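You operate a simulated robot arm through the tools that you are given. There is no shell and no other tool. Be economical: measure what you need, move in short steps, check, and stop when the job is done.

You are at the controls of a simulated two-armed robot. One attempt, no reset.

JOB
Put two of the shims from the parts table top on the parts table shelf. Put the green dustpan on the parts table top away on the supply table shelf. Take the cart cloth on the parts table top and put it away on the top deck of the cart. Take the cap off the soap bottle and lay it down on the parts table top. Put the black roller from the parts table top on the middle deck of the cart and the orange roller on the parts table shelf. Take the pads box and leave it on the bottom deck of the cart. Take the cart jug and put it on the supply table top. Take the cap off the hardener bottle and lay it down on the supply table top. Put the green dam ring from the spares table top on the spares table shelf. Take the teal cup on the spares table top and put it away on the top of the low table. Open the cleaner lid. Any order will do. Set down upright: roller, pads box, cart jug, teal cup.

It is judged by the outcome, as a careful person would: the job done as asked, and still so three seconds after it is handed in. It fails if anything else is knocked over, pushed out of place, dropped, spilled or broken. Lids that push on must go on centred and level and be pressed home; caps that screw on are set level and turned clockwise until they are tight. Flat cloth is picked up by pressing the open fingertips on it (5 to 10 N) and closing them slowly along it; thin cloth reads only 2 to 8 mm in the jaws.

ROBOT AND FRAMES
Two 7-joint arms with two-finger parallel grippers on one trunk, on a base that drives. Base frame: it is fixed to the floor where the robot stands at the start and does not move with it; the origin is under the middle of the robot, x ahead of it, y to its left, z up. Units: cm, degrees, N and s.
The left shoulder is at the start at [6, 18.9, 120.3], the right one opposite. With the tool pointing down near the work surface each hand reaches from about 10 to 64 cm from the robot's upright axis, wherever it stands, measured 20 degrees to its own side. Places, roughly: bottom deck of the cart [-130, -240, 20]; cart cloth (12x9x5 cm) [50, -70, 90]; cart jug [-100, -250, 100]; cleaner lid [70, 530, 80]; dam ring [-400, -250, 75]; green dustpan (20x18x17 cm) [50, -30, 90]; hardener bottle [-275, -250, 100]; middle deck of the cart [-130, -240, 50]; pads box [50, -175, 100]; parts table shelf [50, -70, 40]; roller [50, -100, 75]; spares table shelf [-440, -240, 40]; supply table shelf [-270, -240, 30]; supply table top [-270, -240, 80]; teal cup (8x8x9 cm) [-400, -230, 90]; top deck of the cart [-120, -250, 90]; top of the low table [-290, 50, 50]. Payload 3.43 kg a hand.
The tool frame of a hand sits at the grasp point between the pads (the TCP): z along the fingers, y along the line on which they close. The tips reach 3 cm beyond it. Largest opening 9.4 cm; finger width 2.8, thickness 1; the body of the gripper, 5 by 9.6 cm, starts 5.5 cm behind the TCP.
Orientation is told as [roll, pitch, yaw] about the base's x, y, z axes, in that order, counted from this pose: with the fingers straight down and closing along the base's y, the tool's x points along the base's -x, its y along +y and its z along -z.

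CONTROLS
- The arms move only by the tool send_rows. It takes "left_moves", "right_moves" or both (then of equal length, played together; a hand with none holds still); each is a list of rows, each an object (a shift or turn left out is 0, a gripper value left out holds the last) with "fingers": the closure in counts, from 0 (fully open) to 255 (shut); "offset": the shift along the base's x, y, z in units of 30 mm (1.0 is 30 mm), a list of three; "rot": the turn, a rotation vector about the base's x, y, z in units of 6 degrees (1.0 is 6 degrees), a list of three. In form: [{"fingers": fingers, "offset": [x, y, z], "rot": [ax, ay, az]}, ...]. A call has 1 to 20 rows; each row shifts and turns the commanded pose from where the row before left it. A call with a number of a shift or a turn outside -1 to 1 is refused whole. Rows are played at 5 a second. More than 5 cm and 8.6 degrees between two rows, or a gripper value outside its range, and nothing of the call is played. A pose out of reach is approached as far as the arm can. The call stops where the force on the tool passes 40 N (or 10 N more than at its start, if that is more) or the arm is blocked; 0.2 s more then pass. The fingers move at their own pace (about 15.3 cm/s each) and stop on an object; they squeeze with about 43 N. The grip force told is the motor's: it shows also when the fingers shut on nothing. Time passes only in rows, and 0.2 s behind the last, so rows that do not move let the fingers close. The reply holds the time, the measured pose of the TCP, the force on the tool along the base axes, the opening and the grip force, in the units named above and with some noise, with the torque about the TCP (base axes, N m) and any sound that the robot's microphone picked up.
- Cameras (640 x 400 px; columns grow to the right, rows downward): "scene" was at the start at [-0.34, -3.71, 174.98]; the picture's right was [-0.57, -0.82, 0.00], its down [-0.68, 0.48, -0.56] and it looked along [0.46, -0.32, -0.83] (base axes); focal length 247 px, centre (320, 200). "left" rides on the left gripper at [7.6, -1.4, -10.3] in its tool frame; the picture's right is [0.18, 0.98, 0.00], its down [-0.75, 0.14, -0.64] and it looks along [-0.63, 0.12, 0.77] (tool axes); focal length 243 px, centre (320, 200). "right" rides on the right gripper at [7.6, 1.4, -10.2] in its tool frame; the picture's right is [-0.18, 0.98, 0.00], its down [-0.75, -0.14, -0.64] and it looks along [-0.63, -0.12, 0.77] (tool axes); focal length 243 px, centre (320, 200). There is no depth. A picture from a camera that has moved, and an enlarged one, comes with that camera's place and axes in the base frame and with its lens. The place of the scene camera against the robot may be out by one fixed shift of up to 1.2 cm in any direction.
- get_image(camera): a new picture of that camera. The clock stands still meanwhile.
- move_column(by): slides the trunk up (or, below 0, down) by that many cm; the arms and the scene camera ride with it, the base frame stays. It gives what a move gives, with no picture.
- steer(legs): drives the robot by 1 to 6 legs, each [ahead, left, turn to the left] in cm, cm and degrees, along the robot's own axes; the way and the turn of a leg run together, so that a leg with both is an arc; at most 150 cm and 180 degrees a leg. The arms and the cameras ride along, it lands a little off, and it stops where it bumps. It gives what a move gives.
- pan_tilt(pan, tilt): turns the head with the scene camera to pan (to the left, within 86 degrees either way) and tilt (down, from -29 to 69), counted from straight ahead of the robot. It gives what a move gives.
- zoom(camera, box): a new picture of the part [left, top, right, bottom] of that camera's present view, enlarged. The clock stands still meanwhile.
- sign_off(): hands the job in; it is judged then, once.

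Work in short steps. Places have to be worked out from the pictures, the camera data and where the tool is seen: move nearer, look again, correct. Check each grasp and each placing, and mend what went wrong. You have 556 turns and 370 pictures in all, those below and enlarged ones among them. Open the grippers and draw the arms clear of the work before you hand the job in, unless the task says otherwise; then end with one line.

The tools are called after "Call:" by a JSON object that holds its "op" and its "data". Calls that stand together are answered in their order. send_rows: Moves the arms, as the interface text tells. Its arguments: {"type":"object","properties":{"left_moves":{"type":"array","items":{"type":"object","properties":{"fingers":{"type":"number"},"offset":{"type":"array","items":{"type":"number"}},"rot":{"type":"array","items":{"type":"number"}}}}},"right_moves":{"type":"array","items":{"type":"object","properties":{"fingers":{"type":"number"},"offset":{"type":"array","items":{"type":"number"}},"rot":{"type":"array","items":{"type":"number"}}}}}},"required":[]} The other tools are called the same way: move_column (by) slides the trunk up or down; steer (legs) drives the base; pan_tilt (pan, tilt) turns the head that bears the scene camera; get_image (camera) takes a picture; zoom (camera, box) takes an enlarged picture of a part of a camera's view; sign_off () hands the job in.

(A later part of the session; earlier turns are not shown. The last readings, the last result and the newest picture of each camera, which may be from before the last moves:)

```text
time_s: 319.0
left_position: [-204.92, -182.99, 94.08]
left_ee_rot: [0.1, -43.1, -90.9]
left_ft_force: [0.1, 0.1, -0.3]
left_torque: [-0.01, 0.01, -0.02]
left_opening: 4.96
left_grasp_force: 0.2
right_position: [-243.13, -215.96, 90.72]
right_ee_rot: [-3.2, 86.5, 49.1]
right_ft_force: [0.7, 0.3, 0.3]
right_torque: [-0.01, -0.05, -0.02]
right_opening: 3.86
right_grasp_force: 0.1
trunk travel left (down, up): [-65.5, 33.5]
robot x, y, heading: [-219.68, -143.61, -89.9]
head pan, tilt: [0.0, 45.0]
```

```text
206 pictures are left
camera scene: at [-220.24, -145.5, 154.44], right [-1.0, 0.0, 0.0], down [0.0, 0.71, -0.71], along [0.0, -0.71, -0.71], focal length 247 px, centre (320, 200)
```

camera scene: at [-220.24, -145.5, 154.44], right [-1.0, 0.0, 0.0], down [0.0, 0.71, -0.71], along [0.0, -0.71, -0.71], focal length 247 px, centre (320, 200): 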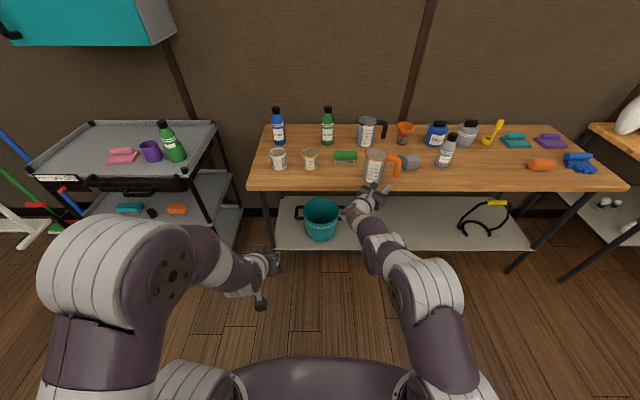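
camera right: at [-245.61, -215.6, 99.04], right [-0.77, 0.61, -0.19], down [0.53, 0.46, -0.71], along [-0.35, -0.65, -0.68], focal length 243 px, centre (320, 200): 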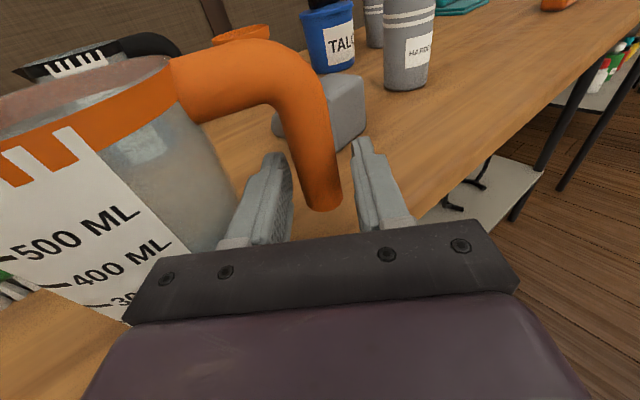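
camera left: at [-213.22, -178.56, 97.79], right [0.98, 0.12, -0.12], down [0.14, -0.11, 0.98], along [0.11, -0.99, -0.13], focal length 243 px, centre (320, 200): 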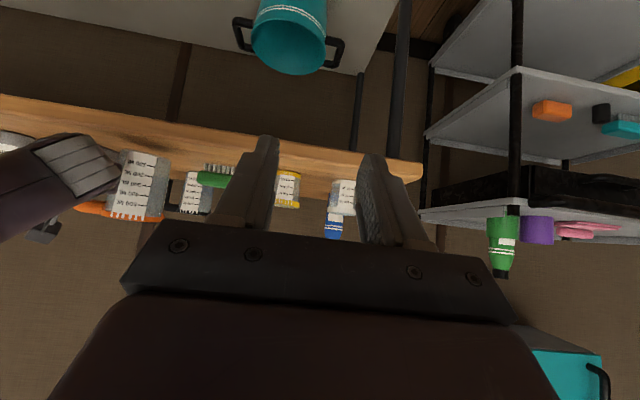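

The jug stands on the supply table. I back off further, unwind the right hand, and look at the hardener bottle.

Call:
{"op": "steer", "data": {"legs": [[-15, 0, 0]]}}

Call:
{"op": "send_rows", "data": {"right_moves": [{"rot": [0.754, -0.657, 0]}, {"rot": [0.754, -0.657, 0]}, {"offset": [0, 0.3, 0.5], "rot": [0.754, -0.657, 0]}, {"offset": [0, 0.3, 0.5], "rot": [0.754, -0.657, 0]}, {"offset": [0, 0.3, 0.5], "rot": [0.754, -0.657, 0]}, {"offset": [0, 0.3, 0.5], "rot": [0.754, -0.657, 0]}, {"offset": [0, 0.3, 0.5], "rot": [0.754, -0.657, 0]}, {"offset": [0, 0.3, 0.5], "rot": [0.754, -0.657, 0]}, {"offset": [0, 0.3, 0], "rot": [0.754, -0.657, 0]}, {"offset": [0, 0.3, 0], "rot": [0.754, -0.657, 0]}, {"offset": [0, 0.3, 0], "rot": [0.754, -0.657, 0]}, {"offset": [0, 0.3, 0], "rot": [0.754, -0.657, 0]}, {"rot": [0.754, -0.657, 0]}, {"rot": [0.754, -0.657, 0]}, {"rot": [0.3, -0.25, 0]}, {}]}}

Call:
{"op": "zoom", "data": {"camera": "scene", "box": [350, 100, 640, 240]}}

```text
time_s: 320.4
left_position: [-204.91, -167.82, 94.12]
left_ee_rot: [0.2, -43.2, -90.8]
left_ft_force: [0.0, -0.1, 0.4]
left_torque: [-0.03, 0.01, -0.02]
left_opening: 4.97
left_grasp_force: 0.0
right_position: [-243.1, -200.97, 90.67]
right_ee_rot: [-3.8, 86.6, 48.5]
right_ft_force: [0.4, 0.1, -0.3]
right_torque: [-0.01, -0.01, 0.0]
right_opening: 3.88
right_grasp_force: 0.0
trunk travel left (down, up): [-65.5, 33.5]
robot x, y, heading: [-220.08, -128.21, -89.5]
head pan, tilt: [0.0, 45.0]
```

```text
time_s: 323.8
left_position: [-204.88, -167.82, 94.06]
left_ee_rot: [0.1, -43.1, -90.9]
left_ft_force: [0.1, -0.2, -0.2]
left_torque: [-0.02, -0.03, 0.02]
left_opening: 4.96
left_grasp_force: 0.0
right_position: [-242.64, -185.53, 95.04]
right_ee_rot: [-3.3, 0.1, 49.0]
right_ft_force: [0.2, 0.4, -0.3]
right_torque: [0.02, 0.02, -0.01]
right_opening: 3.89
right_grasp_force: 0.1
right hand out of reach, approached as far as the arm can: row 13, 14, 15
trunk travel left (down, up): [-65.5, 33.5]
robot x, y, heading: [-220.22, -128.85, -89.5]
head pan, tilt: [0.0, 45.0]
```

```text
2.21 times, centred on (495, 170) of scene
camera zoom: at [-220.34, -130.36, 154.44], right [-1.0, 0.0, 0.0], down [0.0, 0.71, -0.71], along [0.0, -0.71, -0.71], focal length 546 px, centre (-66, 266)
```

zoom: 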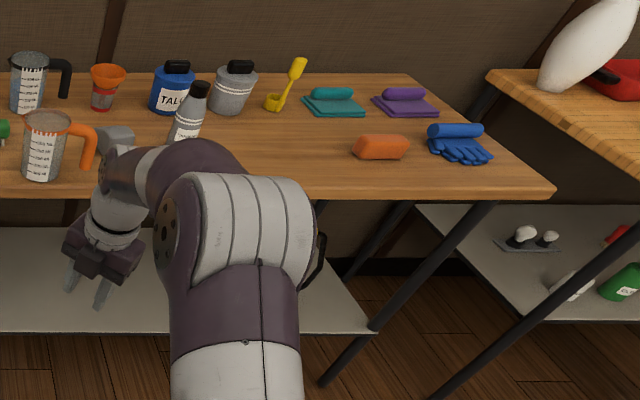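

Call:
{"op": "move_column", "data": {"by": 14}}

Call:
{"op": "steer", "data": {"legs": [[25, -52, -0.5]]}}

Call:
{"op": "send_rows", "data": {"left_moves": [{"rot": [0, 0, -1], "fingers": 0}, {"rot": [0, 0, -1]}, {"rot": [0, 0, -1]}, {"rot": [0, 0, -1]}, {}, {}, {}, {}, {}, {}], "right_moves": [{"rot": [0.5, 0, -1], "offset": [-0.3, 0, 0]}, {"rot": [0, 0, -1], "offset": [-0.3, 0, 0]}, {"rot": [0, 0, -1], "offset": [-0.3, 0, 0]}, {"rot": [0, 0, -1], "offset": [-0.3, 0, 0]}, {"rot": [0, 0, -1], "offset": [-0.3, 0, 0]}, {"rot": [0, 0, -1]}, {"rot": [0, 0, -1]}, {"rot": [0, 0, -1]}, {"rot": [0, 0, -1]}, {}]}}

Call:
{"op": "get_image", "data": {"camera": "left"}}

Call:
{"op": "get_image", "data": {"camera": "scene"}}

```text
time_s: 325.4
left_position: [-205.05, -167.92, 107.96]
left_ee_rot: [0.3, -43.1, -90.8]
left_ft_force: [1.5, 0.3, 0.9]
left_torque: [-0.05, -0.02, 0.0]
left_opening: 4.97
left_grasp_force: 0.1
right_position: [-242.62, -185.59, 109.08]
right_ee_rot: [-3.4, 0.1, 48.9]
right_ft_force: [-0.6, -0.6, -0.2]
right_torque: [0.0, -0.02, -0.01]
right_opening: 3.86
right_grasp_force: 0.0
trunk travel left (down, up): [-79.5, 19.5]
robot x, y, heading: [-220.33, -128.6, -89.9]
head pan, tilt: [0.0, 45.0]
```

```text
time_s: 328.7
left_position: [-257.58, -192.9, 108.08]
left_ee_rot: [0.1, -43.1, -92.2]
left_ft_force: [0.1, 0.5, 1.1]
left_torque: [-0.04, 0.0, 0.04]
left_opening: 5.0
left_grasp_force: 0.1
right_position: [-295.78, -209.74, 109.06]
right_ee_rot: [-3.4, 0.2, 47.7]
right_ft_force: [0.1, -0.3, 0.5]
right_torque: [0.04, -0.01, 0.0]
right_opening: 3.88
right_grasp_force: 0.1
trunk travel left (down, up): [-79.5, 19.5]
robot x, y, heading: [-271.98, -153.11, -91.1]
head pan, tilt: [0.0, 45.0]
```

```text
time_s: 330.9
left_position: [-269.89, -187.14, 108.13]
left_ee_rot: [0.9, -43.0, -116.2]
left_ft_force: [-1.0, -0.4, -0.1]
left_torque: [0.0, 0.02, -0.04]
left_opening: 9.43
left_grasp_force: 0.0
left hand out of reach, approached as far as the arm can: row 1, 2, 3, 4
right_position: [-300.01, -208.14, 107.82]
right_ee_rot: [-1.3, -2.0, -6.3]
right_ft_force: [0.0, -0.3, 0.2]
right_torque: [-0.01, -0.03, -0.02]
right_opening: 3.85
right_grasp_force: 0.0
right hand out of reach, approached as far as the arm can: row 1
trunk travel left (down, up): [-79.5, 19.5]
robot x, y, heading: [-271.9, -152.99, -91.4]
head pan, tilt: [0.0, 45.0]
```

```text
204 pictures are left
camera left: at [-265.67, -175.18, 110.35], right [0.95, -0.3, -0.11], down [0.07, -0.16, 0.98], along [-0.32, -0.94, -0.13], focal length 243 px, centre (320, 200)
```

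left: 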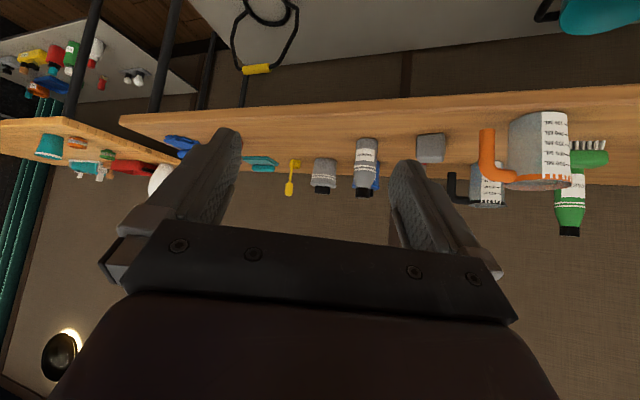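

```text
203 pictures are left
camera scene: at [-272.27, -154.99, 168.44], right [-1.0, 0.02, 0.0], down [0.01, 0.71, -0.71], along [-0.01, -0.71, -0.71], focal length 247 px, centre (320, 200)
```

scene: 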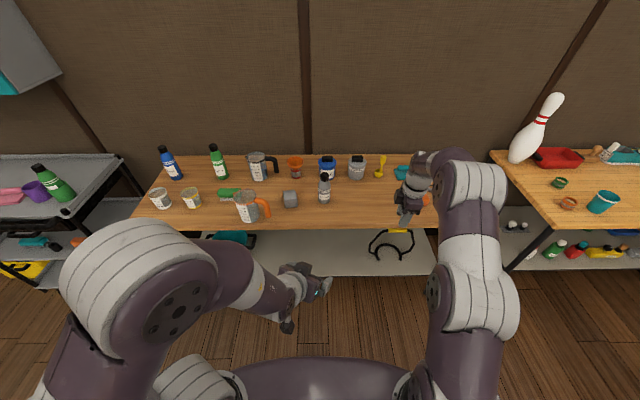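

Call:
{"op": "steer", "data": {"legs": [[30, 0, 1.4]]}}

Call:
{"op": "get_image", "data": {"camera": "left"}}

Call:
{"op": "get_image", "data": {"camera": "right"}}

```text
time_s: 333.0
left_position: [-269.26, -217.35, 108.01]
left_ee_rot: [0.9, -42.9, -115.0]
left_ft_force: [-0.1, -0.1, 0.2]
left_torque: [-0.03, -0.02, -0.03]
left_opening: 9.4
left_grasp_force: 0.0
right_position: [-299.1, -239.04, 107.85]
right_ee_rot: [-1.2, -2.0, -5.1]
right_ft_force: [-0.4, -0.5, 0.8]
right_torque: [-0.01, 0.0, 0.01]
right_opening: 3.87
right_grasp_force: 0.0
trunk travel left (down, up): [-79.5, 19.5]
robot x, y, heading: [-272.07, -183.43, -89.7]
head pan, tilt: [0.0, 45.0]
```

```text
202 pictures are left
camera left: at [-265.39, -205.28, 110.37], right [0.95, -0.28, -0.11], down [0.07, -0.16, 0.99], along [-0.3, -0.95, -0.13], focal length 243 px, centre (320, 200)
```

left: 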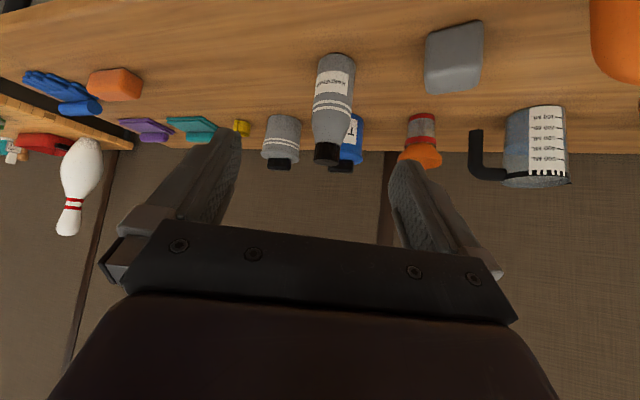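

```text
201 pictures are left
camera right: at [-307.0, -236.65, 117.99], right [0.27, 0.96, -0.02], down [0.72, -0.19, 0.67], along [0.64, -0.19, -0.74], focal length 243 px, centre (320, 200)
```

right: 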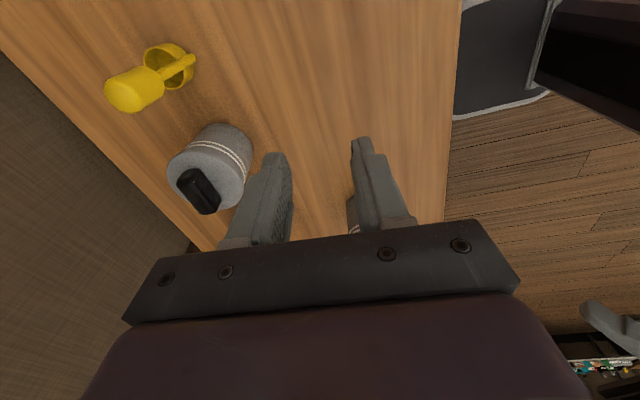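

The hardener bottle axis is about (-276, -239.4). I bring the left hand along its line to it.

Call:
{"op": "send_rows", "data": {"left_moves": [{"offset": [-0.2, -0.9, -0.5]}, {"offset": [-0.2, -0.9, -0.7]}, {"offset": [-0.2, -0.9, -0.7]}, {"offset": [-0.2, -0.9, -0.7]}, {"offset": [-0.1, -0.8, -0.7]}, {}]}}

Call:
{"op": "get_image", "data": {"camera": "left"}}

```text
time_s: 334.4
left_position: [-276.08, -228.05, 98.27]
left_ee_rot: [0.9, -43.0, -114.6]
left_ft_force: [0.8, 0.9, 1.0]
left_torque: [-0.02, -0.01, -0.03]
left_opening: 9.37
left_grasp_force: 0.0
left hand out of reach, approached as far as the arm can: row 1, 2, 3, 4, 5
right_position: [-299.01, -239.02, 108.05]
right_ee_rot: [-1.2, -1.9, -5.1]
right_ft_force: [1.1, -0.4, -0.3]
right_torque: [0.0, 0.01, 0.0]
right_opening: 3.88
right_grasp_force: 0.0
trunk travel left (down, up): [-79.5, 19.5]
robot x, y, heading: [-272.36, -183.56, -89.7]
head pan, tilt: [0.0, 45.0]
```

```text
200 pictures are left
camera left: at [-272.28, -215.83, 100.53], right [0.95, -0.28, -0.11], down [0.07, -0.16, 0.99], along [-0.29, -0.95, -0.13], focal length 243 px, centre (320, 200)
```

left: 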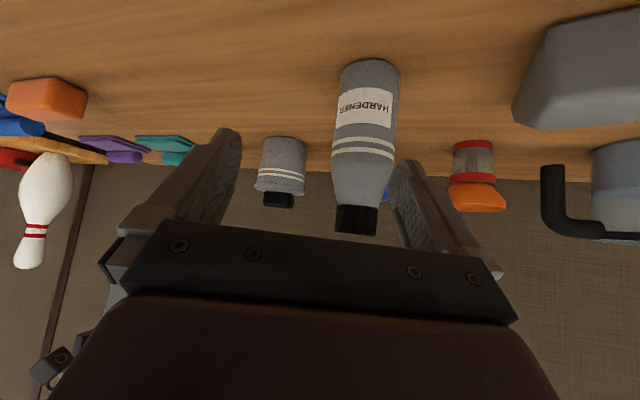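

Call:
{"op": "steer", "data": {"legs": [[-6, -8, 0]]}}

Call:
{"op": "send_rows", "data": {"left_moves": [{"offset": [0.8, 0, 0], "rot": [0, 0, 1]}, {"offset": [0.8, 0, 0], "rot": [0, 0, 1]}, {"offset": [0.7, -0.4, 0], "rot": [0, 0, 0.5]}, {"offset": [0.5, -0.6, 0]}, {}]}}

Call:
{"op": "get_image", "data": {"camera": "left"}}

```text
time_s: 335.5
left_position: [-284.3, -222.18, 98.29]
left_ee_rot: [0.9, -43.0, -114.6]
left_ft_force: [0.1, -0.5, -0.7]
left_torque: [-0.01, 0.03, -0.02]
left_opening: 9.38
left_grasp_force: 0.0
right_position: [-307.11, -233.08, 107.85]
right_ee_rot: [-1.2, -1.9, -5.1]
right_ft_force: [-0.6, 0.5, 0.3]
right_torque: [0.02, -0.03, -0.03]
right_opening: 3.88
right_grasp_force: 0.0
trunk travel left (down, up): [-79.5, 19.5]
robot x, y, heading: [-280.01, -177.72, -89.7]
head pan, tilt: [0.0, 45.0]
```

```text
time_s: 336.7
left_position: [-275.78, -224.93, 98.18]
left_ee_rot: [1.0, -43.1, -99.7]
left_ft_force: [0.4, -0.4, 0.2]
left_torque: [0.01, 0.01, -0.01]
left_opening: 9.41
left_grasp_force: 0.1
right_position: [-307.28, -233.18, 107.84]
right_ee_rot: [-1.3, -2.0, -5.2]
right_ft_force: [-0.2, -0.4, 1.0]
right_torque: [-0.01, -0.02, -0.01]
right_opening: 3.89
right_grasp_force: 0.0
trunk travel left (down, up): [-79.5, 19.5]
robot x, y, heading: [-280.48, -177.7, -89.8]
head pan, tilt: [0.0, 45.0]
```

```text
199 pictures are left
camera left: at [-275.27, -212.37, 100.47], right [0.99, -0.02, -0.11], down [0.11, -0.13, 0.99], along [-0.04, -0.99, -0.13], focal length 243 px, centre (320, 200)
```

left: 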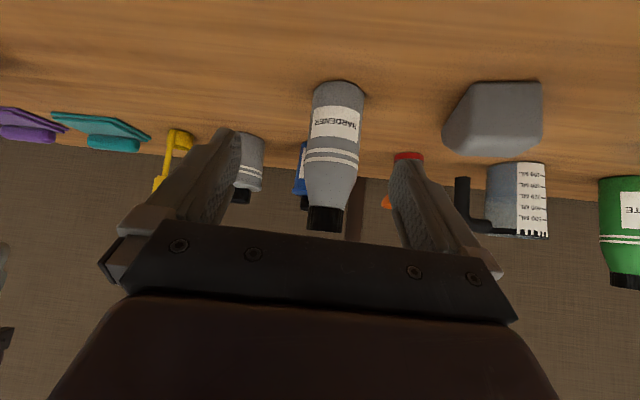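

Call:
{"op": "send_rows", "data": {"left_moves": [{"offset": [0, -0.9, -0.58]}, {"offset": [0, -0.9, -0.58]}, {"offset": [0, -0.9, -0.58]}, {"offset": [0, -0.9, -0.58]}, {"offset": [0, -0.8, -0.58]}, {}]}}

Call:
{"op": "get_image", "data": {"camera": "left"}}

```text
time_s: 338.1
left_position: [-275.81, -238.48, 89.36]
left_ee_rot: [0.8, -42.8, -99.7]
left_ft_force: [-0.2, 0.9, -0.5]
left_torque: [0.02, 0.02, -0.01]
left_opening: 9.38
left_grasp_force: 0.1
right_position: [-307.09, -233.37, 107.78]
right_ee_rot: [-1.1, -2.0, -5.2]
right_ft_force: [0.2, -0.2, -0.3]
right_torque: [0.01, 0.01, 0.0]
right_opening: 3.88
right_grasp_force: 0.1
trunk travel left (down, up): [-79.5, 19.5]
robot x, y, heading: [-280.17, -177.51, -89.9]
head pan, tilt: [0.0, 45.0]
```

```text
198 pictures are left
camera left: at [-275.19, -225.77, 91.62], right [0.99, -0.02, -0.11], down [0.11, -0.14, 0.98], along [-0.04, -0.99, -0.13], focal length 243 px, centre (320, 200)
```

left: 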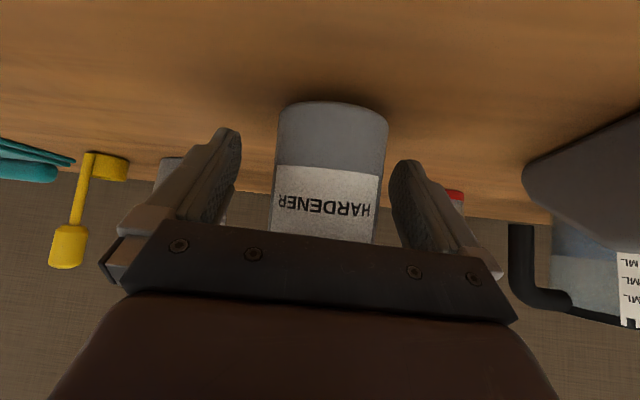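

Call:
{"op": "send_rows", "data": {"left_moves": [{"offset": [0.1, -0.05, 0]}, {"fingers": 50}, {"fingers": 80}, {"fingers": 170}, {}, {}]}}

Call:
{"op": "get_image", "data": {"camera": "left"}}

Call:
{"op": "get_image", "data": {"camera": "right"}}

Call:
{"op": "get_image", "data": {"camera": "scene"}}

```text
time_s: 339.5
left_position: [-275.53, -238.52, 89.45]
left_ee_rot: [0.9, -43.0, -99.6]
left_ft_force: [0.3, 0.8, -0.1]
left_torque: [0.04, 0.0, -0.02]
left_opening: 6.08
left_grasp_force: 42.9
right_position: [-307.14, -233.25, 107.87]
right_ee_rot: [-1.2, -2.0, -5.1]
right_ft_force: [0.1, -0.2, 0.9]
right_torque: [0.0, 0.01, 0.0]
right_opening: 3.87
right_grasp_force: 0.1
trunk travel left (down, up): [-79.5, 19.5]
robot x, y, heading: [-280.97, -177.73, -89.9]
head pan, tilt: [0.0, 45.0]
```

```text
197 pictures are left
camera left: at [-274.94, -225.81, 91.78], right [0.99, -0.02, -0.11], down [0.11, -0.13, 0.99], along [-0.04, -0.99, -0.13], focal length 243 px, centre (320, 200)
```

left: 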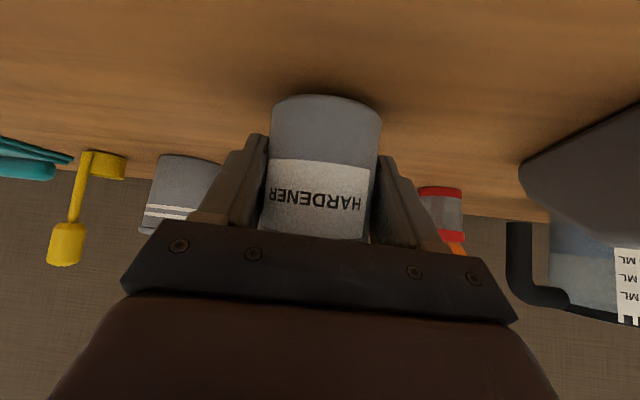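

```text
196 pictures are left
camera right: at [-315.14, -230.78, 117.95], right [0.27, 0.96, -0.01], down [0.72, -0.19, 0.67], along [0.64, -0.19, -0.74], focal length 243 px, centre (320, 200)
```

right: 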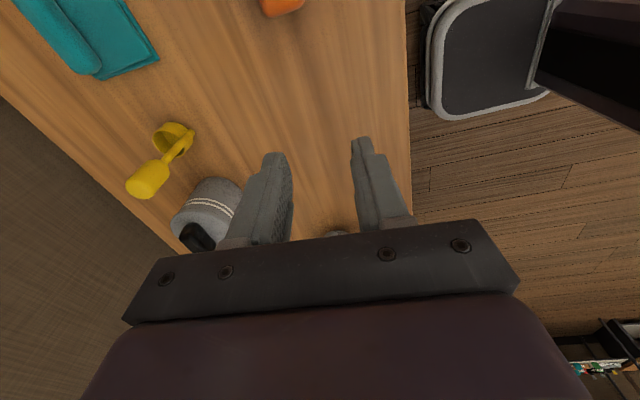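

```text
195 pictures are left
camera scene: at [-280.5, -179.41, 168.44], right [-1.0, 0.0, 0.0], down [0.0, 0.71, -0.71], along [0.0, -0.71, -0.71], focal length 247 px, centre (320, 200)
```

scene: 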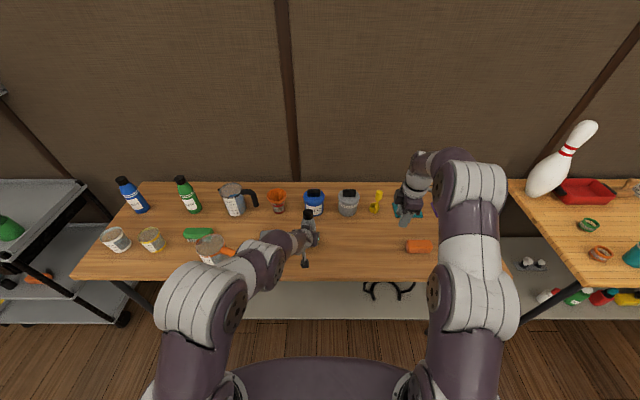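

The bottle is held (6.1 cm). I bring the right hand over the cap, turning it back to start the strokes.

Call:
{"op": "send_rows", "data": {"right_moves": [{"offset": [0.5, 0, 0], "rot": [0.2, 0.33, 0], "fingers": 90}, {"offset": [1, 0, 0], "rot": [0, 0, -1]}, {"offset": [1, 0, 0], "rot": [0, 0, -1]}, {"offset": [1, 0, 0], "rot": [0, 0, -1]}, {"offset": [1, 0, 0], "rot": [0, 0, -1]}, {"offset": [1, 0, 0], "rot": [0, 0, -1]}, {"offset": [1, 0, 0], "rot": [0, 0, -1]}, {"offset": [1, 0, 0], "rot": [0, 0, -1]}, {"offset": [1, 0, 0], "rot": [0, 0, -1]}, {"rot": [0, 0, -1]}, {"rot": [0, 0, -1]}, {"rot": [0, 0, -1]}, {"rot": [0, 0, -1]}, {"rot": [0, 0, -1]}, {"rot": [0, 0, -1]}, {}]}}

Call:
{"op": "get_image", "data": {"camera": "right"}}

```text
time_s: 342.9
left_position: [-275.53, -238.55, 89.55]
left_ee_rot: [0.9, -43.0, -99.6]
left_ft_force: [-0.3, -0.3, -0.9]
left_torque: [0.04, -0.05, -0.02]
left_opening: 6.06
left_grasp_force: 43.0
right_position: [-282.13, -231.62, 106.73]
right_ee_rot: [-0.2, 0.0, -89.2]
right_ft_force: [0.6, 0.2, 0.4]
right_torque: [0.01, 0.0, -0.02]
right_opening: 6.07
right_grasp_force: 0.0
right hand out of reach, approached as far as the arm can: row 7, 8, 9
trunk travel left (down, up): [-79.5, 19.5]
robot x, y, heading: [-280.55, -177.52, -89.9]
head pan, tilt: [0.0, 45.0]
```

```text
194 pictures are left
camera right: at [-280.95, -224.0, 117.17], right [0.99, -0.17, 0.0], down [-0.13, -0.76, 0.64], along [-0.11, -0.63, -0.77], focal length 243 px, centre (320, 200)
```

right: 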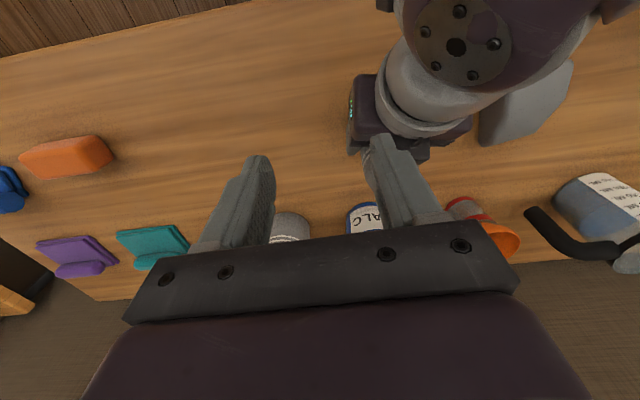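

The right arm cannot reach across to this bottle, so I swap roles: the right hand will hold it from the right, the left will turn the cap. First I let go and clear the left hand.

Call:
{"op": "send_rows", "data": {"left_moves": [{"fingers": 40}, {"fingers": 0}, {"offset": [0, 0.7, 0.5]}, {"offset": [0, 0.9, 0.58]}, {"offset": [0, 0.9, 0.58]}, {"offset": [0, 0.9, 0.58]}, {"offset": [0.5, 0.5, 0.8]}, {"offset": [0.8, 0, 0.8], "rot": [0.986, -0.167, 0]}, {"offset": [0.8, 0, 0.8], "rot": [0.986, -0.167, 0]}, {"rot": [0.986, -0.167, 0]}, {"rot": [0.986, -0.167, 0]}, {"rot": [0.986, -0.167, 0]}, {"rot": [0.986, -0.167, 0]}, {"rot": [0.986, -0.167, 0]}, {"rot": [0.2, 0, 0]}, {}], "right_moves": [{}, {}, {"offset": [-0.5, 0.3, 0]}, {"offset": [-1, 0.3, 0], "rot": [0, 0, 1]}, {"offset": [-1, 0.3, 0], "rot": [0, 0, 1]}, {"offset": [-1, 0.3, 0], "rot": [0, 0, 1]}, {"offset": [-1, 0.3, 0], "rot": [0, 0, 1]}, {"offset": [-1, 0, 0], "rot": [0, 0, 1]}, {"offset": [-0.5, 0, 0], "rot": [0, 0, 1]}, {"rot": [0, 0, 1]}, {"rot": [0, 0, 1]}, {"rot": [0, 0, 1]}, {"rot": [0, 0, 1]}, {}, {}, {}]}}

Call:
{"op": "get_image", "data": {"camera": "scene"}}

```text
time_s: 346.3
left_position: [-268.06, -227.27, 103.63]
left_ee_rot: [4.2, -3.9, -98.9]
left_ft_force: [0.2, 0.0, 0.3]
left_torque: [-0.03, 0.0, 0.0]
left_opening: 9.39
left_grasp_force: 0.0
left hand out of reach, approached as far as the arm can: row 11, 12, 13
right_position: [-300.09, -227.18, 106.81]
right_ee_rot: [-0.2, 0.1, -29.2]
right_ft_force: [-0.1, 0.1, 0.2]
right_torque: [0.0, 0.0, 0.0]
right_opening: 6.07
right_grasp_force: 0.0
trunk travel left (down, up): [-79.5, 19.5]
robot x, y, heading: [-280.34, -177.5, -90.0]
head pan, tilt: [0.0, 45.0]
```

```text
193 pictures are left
camera scene: at [-280.5, -179.41, 168.44], right [-1.0, 0.0, 0.0], down [0.0, 0.71, -0.71], along [0.0, -0.71, -0.71], focal length 247 px, centre (320, 200)
```

scene: 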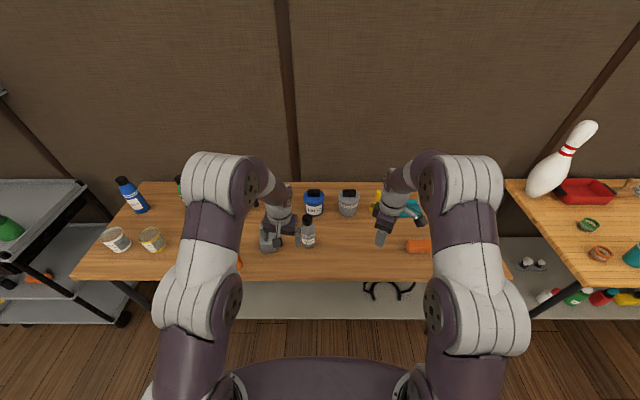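

Call:
{"op": "steer", "data": {"legs": [[6, 0, 0]]}}

Call:
{"op": "send_rows", "data": {"left_moves": [{"rot": [0.75, 0.58, 0], "offset": [0.3, 0, 0]}, {}, {}, {}, {}, {}, {}, {}, {}], "right_moves": [{"rot": [-0.485, -0.875, 0], "fingers": 0}, {"rot": [-0.485, -0.875, 0]}, {"rot": [-0.485, -0.875, 0]}, {"rot": [-0.485, -0.875, 0]}, {"rot": [-0.485, -0.875, 0]}, {"rot": [-0.485, -0.875, 0]}, {"rot": [-0.485, -0.875, 0]}, {"rot": [-0.1, -0.2, 0]}, {}]}}

Call:
{"op": "get_image", "data": {"camera": "right"}}

Call:
{"op": "get_image", "data": {"camera": "left"}}

```text
time_s: 347.3
left_position: [-268.02, -233.09, 103.66]
left_ee_rot: [4.3, -4.0, -99.0]
left_ft_force: [0.3, 1.0, 0.7]
left_torque: [-0.03, -0.02, -0.01]
left_opening: 9.45
left_grasp_force: 0.0
right_position: [-300.03, -232.9, 106.92]
right_ee_rot: [-0.3, 0.1, -29.0]
right_ft_force: [-0.3, 0.0, -0.1]
right_torque: [0.01, 0.01, -0.01]
right_opening: 6.07
right_grasp_force: 0.1
trunk travel left (down, up): [-79.5, 19.5]
robot x, y, heading: [-280.37, -183.37, -89.6]
head pan, tilt: [0.0, 45.0]
```

```text
time_s: 349.3
left_position: [-267.04, -233.04, 103.65]
left_ee_rot: [0.1, 0.0, -98.8]
left_ft_force: [0.2, -0.5, -0.4]
left_torque: [0.0, -0.02, -0.02]
left_opening: 9.41
left_grasp_force: 0.0
right_position: [-300.19, -233.13, 106.84]
right_ee_rot: [0.0, -43.3, -29.2]
right_ft_force: [0.1, 0.1, 0.3]
right_torque: [0.0, 0.01, 0.0]
right_opening: 9.4
right_grasp_force: 0.0
trunk travel left (down, up): [-79.5, 19.5]
robot x, y, heading: [-280.71, -183.68, -89.7]
head pan, tilt: [0.0, 45.0]
```

```text
192 pictures are left
camera right: at [-310.52, -225.69, 109.23], right [0.6, 0.79, 0.12], down [0.03, -0.18, 0.98], along [0.8, -0.58, -0.13], focal length 243 px, centre (320, 200)
```

right: 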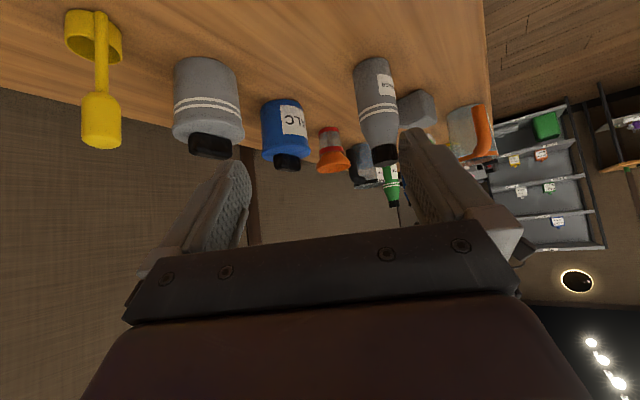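

```text
191 pictures are left
camera left: at [-267.25, -225.29, 113.81], right [1.0, 0.03, 0.0], down [0.02, -0.77, 0.64], along [0.02, -0.64, -0.77], focal length 243 px, centre (320, 200)
```

left: 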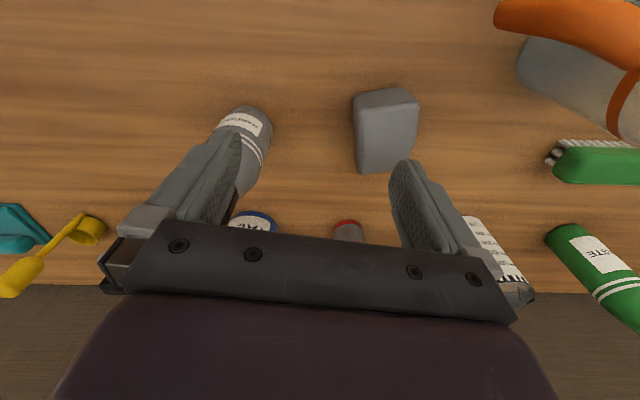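

Call:
{"op": "send_rows", "data": {"left_moves": [{"offset": [0.5, 0, 0]}, {}, {}, {}, {}], "right_moves": [{"offset": [0.9, 0, -0.6]}, {"offset": [0.9, 0, -0.6]}, {"offset": [0.9, -0.1, -0.6]}, {"offset": [0.9, -0.1, -0.6]}, {"offset": [0.6, 0, -0.5]}]}}

Call:
{"op": "get_image", "data": {"camera": "right"}}

```text
time_s: 350.5
left_position: [-265.55, -233.24, 103.65]
left_ee_rot: [0.1, 0.0, -98.8]
left_ft_force: [-0.7, 0.1, 0.6]
left_torque: [-0.02, 0.0, 0.0]
left_opening: 9.4
left_grasp_force: 0.1
right_position: [-287.41, -233.76, 98.09]
right_ee_rot: [-0.1, -43.1, -29.2]
right_ft_force: [0.6, -1.0, 0.0]
right_torque: [-0.01, -0.01, -0.01]
right_opening: 9.42
right_grasp_force: 0.2
trunk travel left (down, up): [-79.5, 19.5]
robot x, y, heading: [-280.22, -183.07, -89.6]
head pan, tilt: [0.0, 45.0]
```

```text
190 pictures are left
camera right: at [-297.87, -226.31, 100.58], right [0.6, 0.79, 0.13], down [0.03, -0.18, 0.98], along [0.8, -0.58, -0.13], focal length 243 px, centre (320, 200)
```

right: 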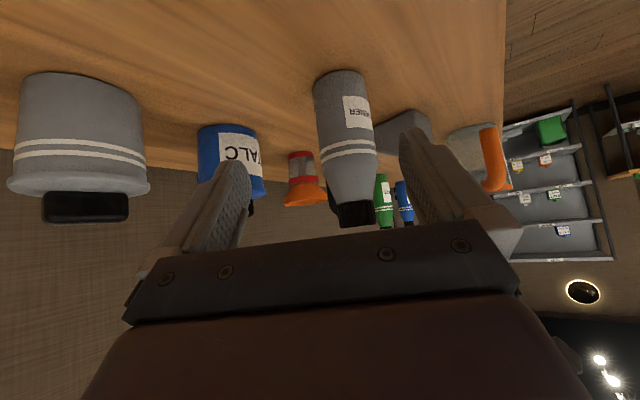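

Call:
{"op": "send_rows", "data": {"right_moves": [{"offset": [0.9, 0.2, 0]}, {"offset": [0.2, 0, 0]}, {"offset": [0.54, -0.3, -0.57]}, {"offset": [0.54, -0.3, -0.57]}, {"offset": [0.54, -0.3, -0.57]}, {"offset": [0.54, -0.3, -0.57]}, {"offset": [0.54, -0.3, -0.57]}, {}]}}

Call:
{"op": "get_image", "data": {"camera": "right"}}

```text
time_s: 352.3
left_position: [-265.68, -233.13, 103.55]
left_ee_rot: [0.2, 0.0, -98.9]
left_ft_force: [-0.3, -0.3, 0.4]
left_torque: [0.0, -0.01, -0.02]
left_opening: 9.4
left_grasp_force: 0.1
right_position: [-276.04, -237.53, 89.63]
right_ee_rot: [0.0, -43.3, -29.2]
right_ft_force: [0.0, 0.4, 0.5]
right_torque: [-0.01, -0.04, 0.01]
right_opening: 9.39
right_grasp_force: 0.0
trunk travel left (down, up): [-79.5, 19.5]
robot x, y, heading: [-280.43, -183.24, -89.9]
head pan, tilt: [0.0, 45.0]
```

```text
189 pictures are left
camera right: at [-286.44, -230.09, 91.96], right [0.6, 0.79, 0.13], down [0.03, -0.18, 0.98], along [0.8, -0.58, -0.13], focal length 243 px, centre (320, 200)
```

right: 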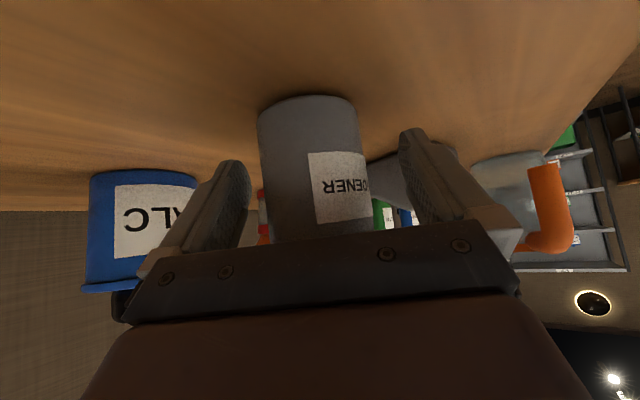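

Call:
{"op": "send_rows", "data": {"right_moves": [{"fingers": 50}, {"fingers": 80}, {"fingers": 170}, {}, {}]}}

Call:
{"op": "get_image", "data": {"camera": "left"}}

```text
time_s: 353.5
left_position: [-265.54, -232.98, 103.6]
left_ee_rot: [0.1, 0.0, -98.8]
left_ft_force: [-0.1, -0.2, 0.7]
left_torque: [-0.03, -0.05, -0.01]
left_opening: 9.38
left_grasp_force: 0.0
right_position: [-275.96, -237.54, 89.45]
right_ee_rot: [0.0, -43.2, -29.2]
right_ft_force: [-0.1, 0.8, 0.2]
right_torque: [-0.02, -0.04, 0.05]
right_opening: 5.97
right_grasp_force: 42.9
trunk travel left (down, up): [-79.5, 19.5]
robot x, y, heading: [-280.37, -183.3, -89.8]
head pan, tilt: [0.0, 45.0]
```

```text
188 pictures are left
camera left: at [-265.76, -225.32, 113.84], right [1.0, 0.03, 0.0], down [0.02, -0.77, 0.64], along [0.02, -0.64, -0.77], focal length 243 px, centre (320, 200)
```

left: 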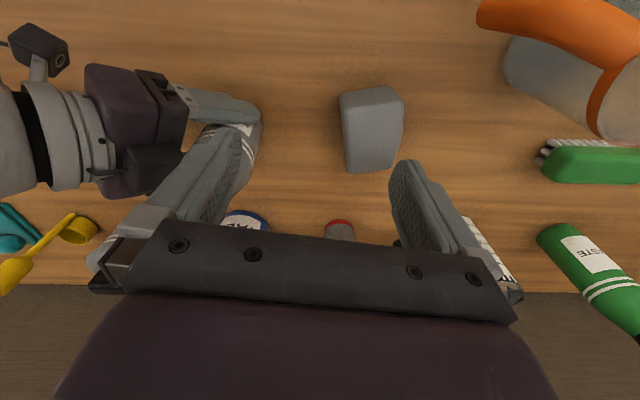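

Call:
{"op": "send_rows", "data": {"left_moves": [{"offset": [0, -0.5, 0.2], "fingers": 105}, {"offset": [-0.5, -0.5, 0.2]}, {"offset": [-0.7, -0.5, 0]}, {"offset": [-0.7, 0, 0]}, {}]}}

Call:
{"op": "get_image", "data": {"camera": "left"}}

```text
time_s: 354.7
left_position: [-271.29, -237.63, 104.73]
left_ee_rot: [0.1, 0.0, -98.8]
left_ft_force: [-0.3, 0.6, -1.0]
left_torque: [-0.01, -0.01, 0.01]
left_opening: 5.53
left_grasp_force: 0.1
right_position: [-275.94, -237.55, 89.61]
right_ee_rot: [0.1, -43.2, -29.2]
right_ft_force: [-1.2, 0.4, 0.4]
right_torque: [-0.01, -0.01, 0.02]
right_opening: 5.98
right_grasp_force: 42.9
trunk travel left (down, up): [-79.5, 19.5]
robot x, y, heading: [-280.09, -183.27, -89.7]
head pan, tilt: [0.0, 45.0]
```

```text
187 pictures are left
camera left: at [-271.47, -229.82, 115.01], right [1.0, 0.03, 0.0], down [0.02, -0.77, 0.64], along [0.02, -0.64, -0.77], focal length 243 px, centre (320, 200)
```

left: 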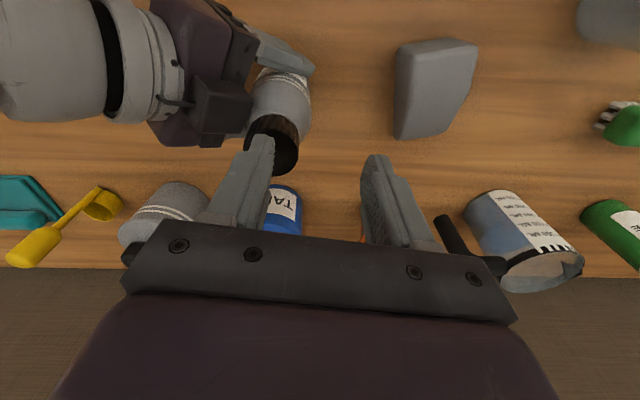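

Call:
{"op": "send_rows", "data": {"left_moves": [{"offset": [-0.6, -0.1, 0]}, {"offset": [-0.5, -0.1, 0]}, {}]}}

Call:
{"op": "get_image", "data": {"camera": "left"}}

```text
time_s: 355.5
left_position: [-274.63, -238.29, 104.86]
left_ee_rot: [0.1, 0.0, -98.8]
left_ft_force: [-0.1, 0.2, -0.3]
left_torque: [0.01, -0.03, 0.01]
left_opening: 5.52
left_grasp_force: 0.0
right_position: [-275.93, -237.47, 89.52]
right_ee_rot: [0.0, -43.2, -29.2]
right_ft_force: [0.1, 0.2, 0.4]
right_torque: [-0.04, -0.02, -0.03]
right_opening: 5.97
right_grasp_force: 42.8
trunk travel left (down, up): [-79.5, 19.5]
robot x, y, heading: [-280.34, -183.44, -89.7]
head pan, tilt: [0.0, 45.0]
```

```text
186 pictures are left
camera left: at [-274.77, -230.4, 115.05], right [1.0, 0.03, 0.0], down [0.02, -0.77, 0.64], along [0.02, -0.64, -0.77], focal length 243 px, centre (320, 200)
```

left: 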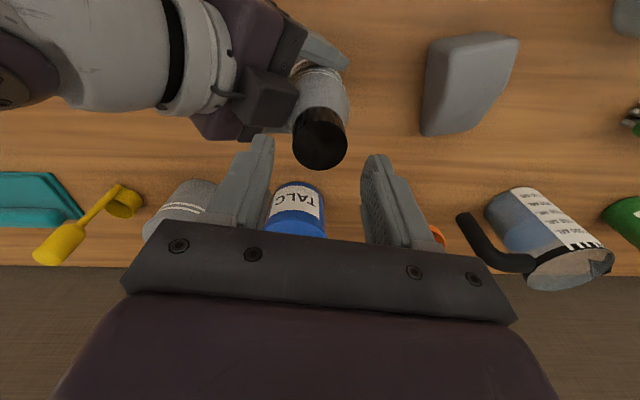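

The cap top is at (-274.4, -238.2, 99.9). I lower to TCP z 101.3, grip and turn.

Call:
{"op": "send_rows", "data": {"left_moves": [{"offset": [0.07, 0.03, -0.5]}, {"offset": [0, 0, -0.5]}, {"offset": [0, 0, -0.2]}, {"fingers": 150}, {"fingers": 255}, {}, {}]}}

Call:
{"op": "get_image", "data": {"camera": "left"}}

```text
time_s: 357.1
left_position: [-274.29, -238.19, 101.31]
left_ee_rot: [0.1, -0.2, -98.7]
left_ft_force: [-7.3, -0.1, 0.0]
left_torque: [0.03, 0.75, -0.02]
left_opening: 2.79
left_grasp_force: 43.4
right_position: [-276.02, -237.49, 89.64]
right_ee_rot: [0.0, -43.3, -29.3]
right_ft_force: [8.3, 0.2, 1.3]
right_torque: [-0.01, -0.09, 0.05]
right_opening: 5.94
right_grasp_force: 43.3
trunk travel left (down, up): [-79.5, 19.5]
robot x, y, heading: [-280.16, -183.5, -89.9]
head pan, tilt: [0.0, 45.0]
```

```text
185 pictures are left
camera left: at [-274.5, -230.35, 111.54], right [1.0, 0.03, 0.0], down [0.02, -0.77, 0.64], along [0.02, -0.64, -0.77], focal length 243 px, centre (320, 200)
```

left: 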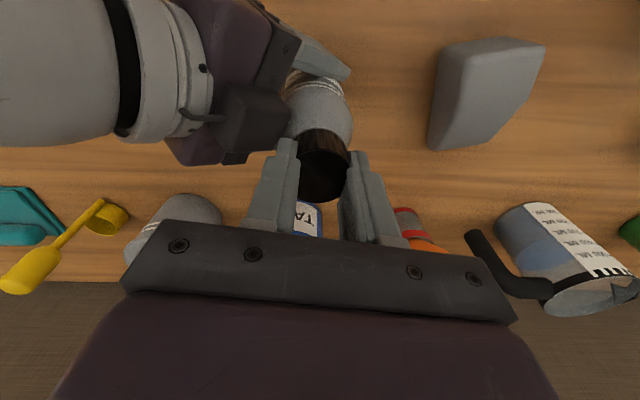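

Call:
{"op": "send_rows", "data": {"left_moves": [{"rot": [0, 0, 1]}, {"rot": [0, 0, 1]}, {"rot": [0, 0, 1]}, {"rot": [0, 0, 1]}, {"rot": [0, 0, 1]}, {"rot": [0, 0, 1]}, {"rot": [0, 0, 1]}, {"rot": [0, 0, 1]}, {"rot": [0, 0, 1]}, {"rot": [0, 0, 1]}]}}

Call:
{"op": "get_image", "data": {"camera": "left"}}

Call:
{"op": "get_image", "data": {"camera": "right"}}

```text
time_s: 359.3
left_position: [-274.57, -238.08, 101.29]
left_ee_rot: [0.1, -0.2, -38.7]
left_ft_force: [-9.5, 8.5, 15.6]
left_torque: [0.69, 0.72, -0.01]
left_opening: 3.21
left_grasp_force: 42.9
right_position: [-276.14, -237.47, 89.57]
right_ee_rot: [0.0, -43.3, -29.2]
right_ft_force: [6.2, -6.6, -7.3]
right_torque: [0.4, 0.54, -0.02]
right_opening: 5.89
right_grasp_force: 42.9
trunk travel left (down, up): [-79.5, 19.5]
robot x, y, heading: [-280.13, -183.52, -89.6]
head pan, tilt: [0.0, 45.0]
```

```text
184 pictures are left
camera left: at [-281.23, -234.38, 111.48], right [0.47, 0.88, 0.0], down [0.68, -0.36, 0.64], along [0.57, -0.3, -0.77], focal length 243 px, centre (320, 200)
```

left: 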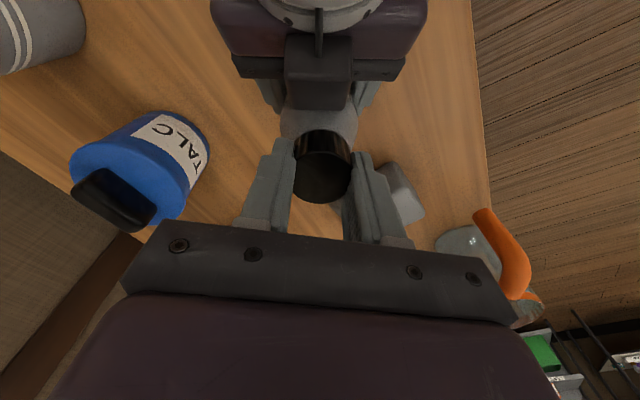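

```text
183 pictures are left
camera right: at [-286.49, -230.02, 91.99], right [0.6, 0.79, 0.13], down [0.03, -0.18, 0.98], along [0.8, -0.58, -0.13], focal length 243 px, centre (320, 200)
```

right: 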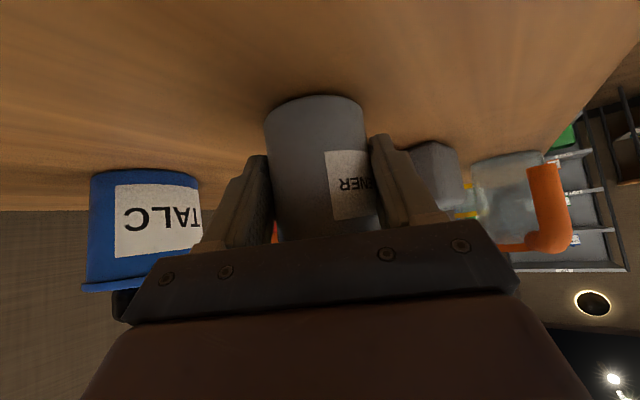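

Call:
{"op": "send_rows", "data": {"left_moves": [{"offset": [0, 0, 0.04], "rot": [0, 0, 1]}, {"rot": [0, 0, 1]}, {"rot": [0, 0, 1]}, {"offset": [0, 0, 0.03], "rot": [0, 0, 1]}, {"rot": [0, 0, 1]}, {"rot": [0, 0, 1]}, {"rot": [0, 0, 1]}, {"rot": [0, 0, 1]}]}}

Call:
{"op": "get_image", "data": {"camera": "right"}}

```text
time_s: 361.1
left_position: [-274.44, -238.21, 101.36]
left_ee_rot: [0.2, -0.1, 9.3]
left_ft_force: [5.5, 1.6, 0.9]
left_torque: [0.38, -0.23, -0.04]
left_opening: 3.25
left_grasp_force: 43.1
right_position: [-276.01, -237.54, 89.6]
right_ee_rot: [-0.1, -43.2, -29.2]
right_ft_force: [-4.0, 0.6, 2.2]
right_torque: [-0.25, -0.76, 0.01]
right_opening: 5.86
right_grasp_force: 42.3
trunk travel left (down, up): [-79.5, 19.5]
robot x, y, heading: [-280.51, -183.58, -89.9]
head pan, tilt: [0.0, 45.0]
```

```text
182 pictures are left
camera right: at [-286.44, -230.09, 92.0], right [0.6, 0.79, 0.13], down [0.03, -0.18, 0.98], along [0.8, -0.59, -0.13], focal length 243 px, centre (320, 200)
```

right: 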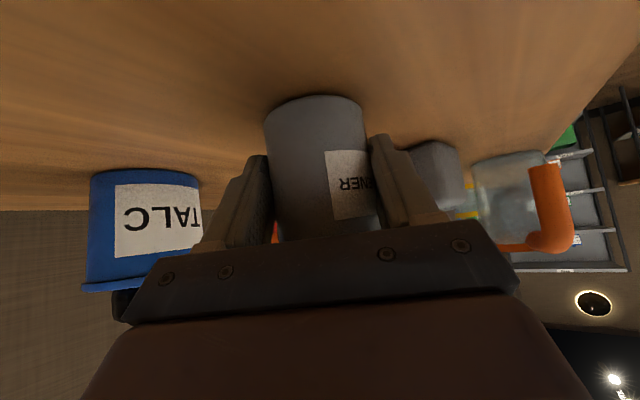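

The bottle has not turned, so the cap has. I test a lift.

Call:
{"op": "send_rows", "data": {"left_moves": [{"offset": [0, 0, 0.06]}, {"offset": [0, 0, 0.06]}, {}]}}

```text
time_s: 361.9
left_position: [-274.38, -238.13, 101.65]
left_ee_rot: [0.3, -0.1, 9.2]
left_ft_force: [10.3, -8.8, -22.7]
left_torque: [-0.38, -0.51, 0.04]
left_opening: 3.24
left_grasp_force: 43.0
right_position: [-275.85, -237.76, 89.61]
right_ee_rot: [-0.1, -43.4, -29.2]
right_ft_force: [-10.5, 7.7, 21.6]
right_torque: [-0.64, -1.06, 0.08]
right_opening: 5.88
right_grasp_force: 42.6
trunk travel left (down, up): [-79.5, 19.5]
robot x, y, heading: [-280.36, -183.75, -89.9]
head pan, tilt: [0.0, 45.0]
```

Still threaded. I ease back, let go, turn back and take a second stroke.

Call:
{"op": "send_rows", "data": {"left_moves": [{"offset": [0, 0, -0.1]}, {"fingers": 115}, {}, {"rot": [0, 0, -1]}, {"rot": [0, 0, -1]}, {"rot": [0, 0, -1]}, {"rot": [0, 0, -1]}, {"rot": [0, 0, -1]}, {"rot": [0, 0, -1]}, {"rot": [0, 0, -1]}, {"rot": [0, 0, -1]}, {"rot": [0, 0, -1]}, {"rot": [0, 0, -1]}, {"rot": [0, 0, -1]}, {"rot": [0, 0, -1]}, {"rot": [0, 0, -1]}, {"rot": [0, 0, -1]}, {"rot": [0, 0, -1]}, {"rot": [0, 0, -1]}, {}]}}

Call:
{"op": "get_image", "data": {"camera": "left"}}

```text
time_s: 366.1
left_position: [-274.54, -238.11, 101.48]
left_ee_rot: [0.1, 0.1, -86.8]
left_ft_force: [-0.8, 0.7, -0.3]
left_torque: [-0.02, 0.01, 0.01]
left_opening: 5.16
left_grasp_force: 0.1
right_position: [-275.9, -237.52, 89.62]
right_ee_rot: [0.0, -43.2, -29.3]
right_ft_force: [0.3, -0.8, -0.3]
right_torque: [-0.02, 0.02, 0.0]
right_opening: 5.87
right_grasp_force: 42.6
trunk travel left (down, up): [-79.5, 19.5]
robot x, y, heading: [-280.41, -183.58, -89.9]
head pan, tilt: [0.0, 45.0]
```

```text
181 pictures are left
camera left: at [-276.22, -230.57, 111.72], right [0.97, 0.24, 0.0], down [0.18, -0.74, 0.64], along [0.15, -0.62, -0.77], focal length 243 px, centre (320, 200)
```

left: 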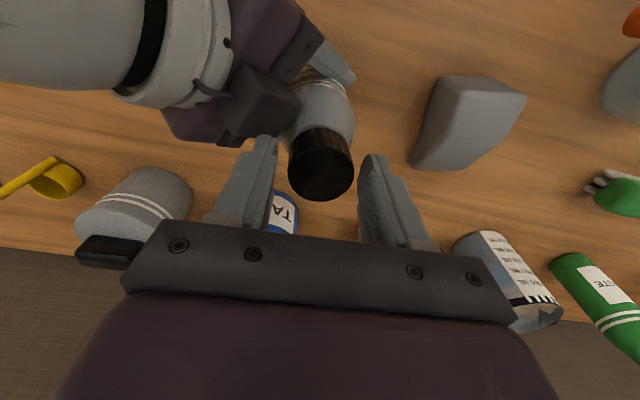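

Call:
{"op": "send_rows", "data": {"left_moves": [{"fingers": 170}, {"fingers": 255}, {}, {}, {"rot": [0, 0, 1]}, {"rot": [0, 0, 1]}, {"rot": [0, 0, 1]}, {"rot": [0, 0, 1]}, {"rot": [0, 0, 1]}, {"rot": [0, 0, 1]}, {"rot": [0, 0, 1]}, {"rot": [0, 0, 1]}, {"rot": [0, 0, 1]}, {"rot": [0, 0, 1]}]}}

Call:
{"op": "send_rows", "data": {"left_moves": [{"offset": [0, 0, 0.04], "rot": [0, 0, 1]}, {"rot": [0, 0, 1]}, {"rot": [0, 0, 1]}, {"offset": [0, 0, 0.04], "rot": [0, 0, 1]}, {"rot": [0, 0, 1]}, {"rot": [0, 0, 1]}, {"rot": [0, 0, 1]}, {"rot": [0, 0, 1]}]}}

Call:
{"op": "get_image", "data": {"camera": "right"}}

```text
time_s: 369.1
left_position: [-274.35, -238.15, 101.45]
left_ee_rot: [0.2, 0.0, -26.8]
left_ft_force: [-0.9, 11.8, 9.6]
left_torque: [0.83, 0.59, -0.07]
left_opening: 3.23
left_grasp_force: 43.0
right_position: [-276.01, -237.54, 89.46]
right_ee_rot: [0.0, -43.2, -29.3]
right_ft_force: [2.1, -12.0, -9.6]
right_torque: [0.73, -0.19, -0.15]
right_opening: 5.86
right_grasp_force: 43.2
trunk travel left (down, up): [-79.5, 19.5]
robot x, y, heading: [-280.44, -183.76, -89.7]
head pan, tilt: [0.0, 45.0]
```

```text
time_s: 370.9
left_position: [-274.34, -238.17, 101.75]
left_ee_rot: [0.1, 0.0, 21.3]
left_ft_force: [-1.0, -0.5, 0.4]
left_torque: [-0.01, 0.0, 0.01]
left_opening: 3.25
left_grasp_force: 43.0
right_position: [-275.93, -237.59, 89.61]
right_ee_rot: [0.0, -43.2, -29.1]
right_ft_force: [-0.8, 0.4, -0.5]
right_torque: [0.02, -0.01, 0.01]
right_opening: 5.86
right_grasp_force: 43.6
trunk travel left (down, up): [-79.5, 19.5]
robot x, y, heading: [-280.5, -183.5, -89.8]
head pan, tilt: [0.0, 45.0]
```

```text
180 pictures are left
camera right: at [-286.44, -230.12, 91.96], right [0.6, 0.79, 0.13], down [0.03, -0.18, 0.98], along [0.8, -0.58, -0.13], focal length 243 px, centre (320, 200)
```

right: 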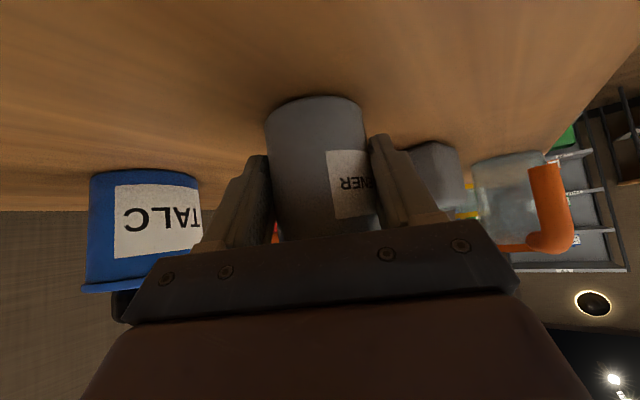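

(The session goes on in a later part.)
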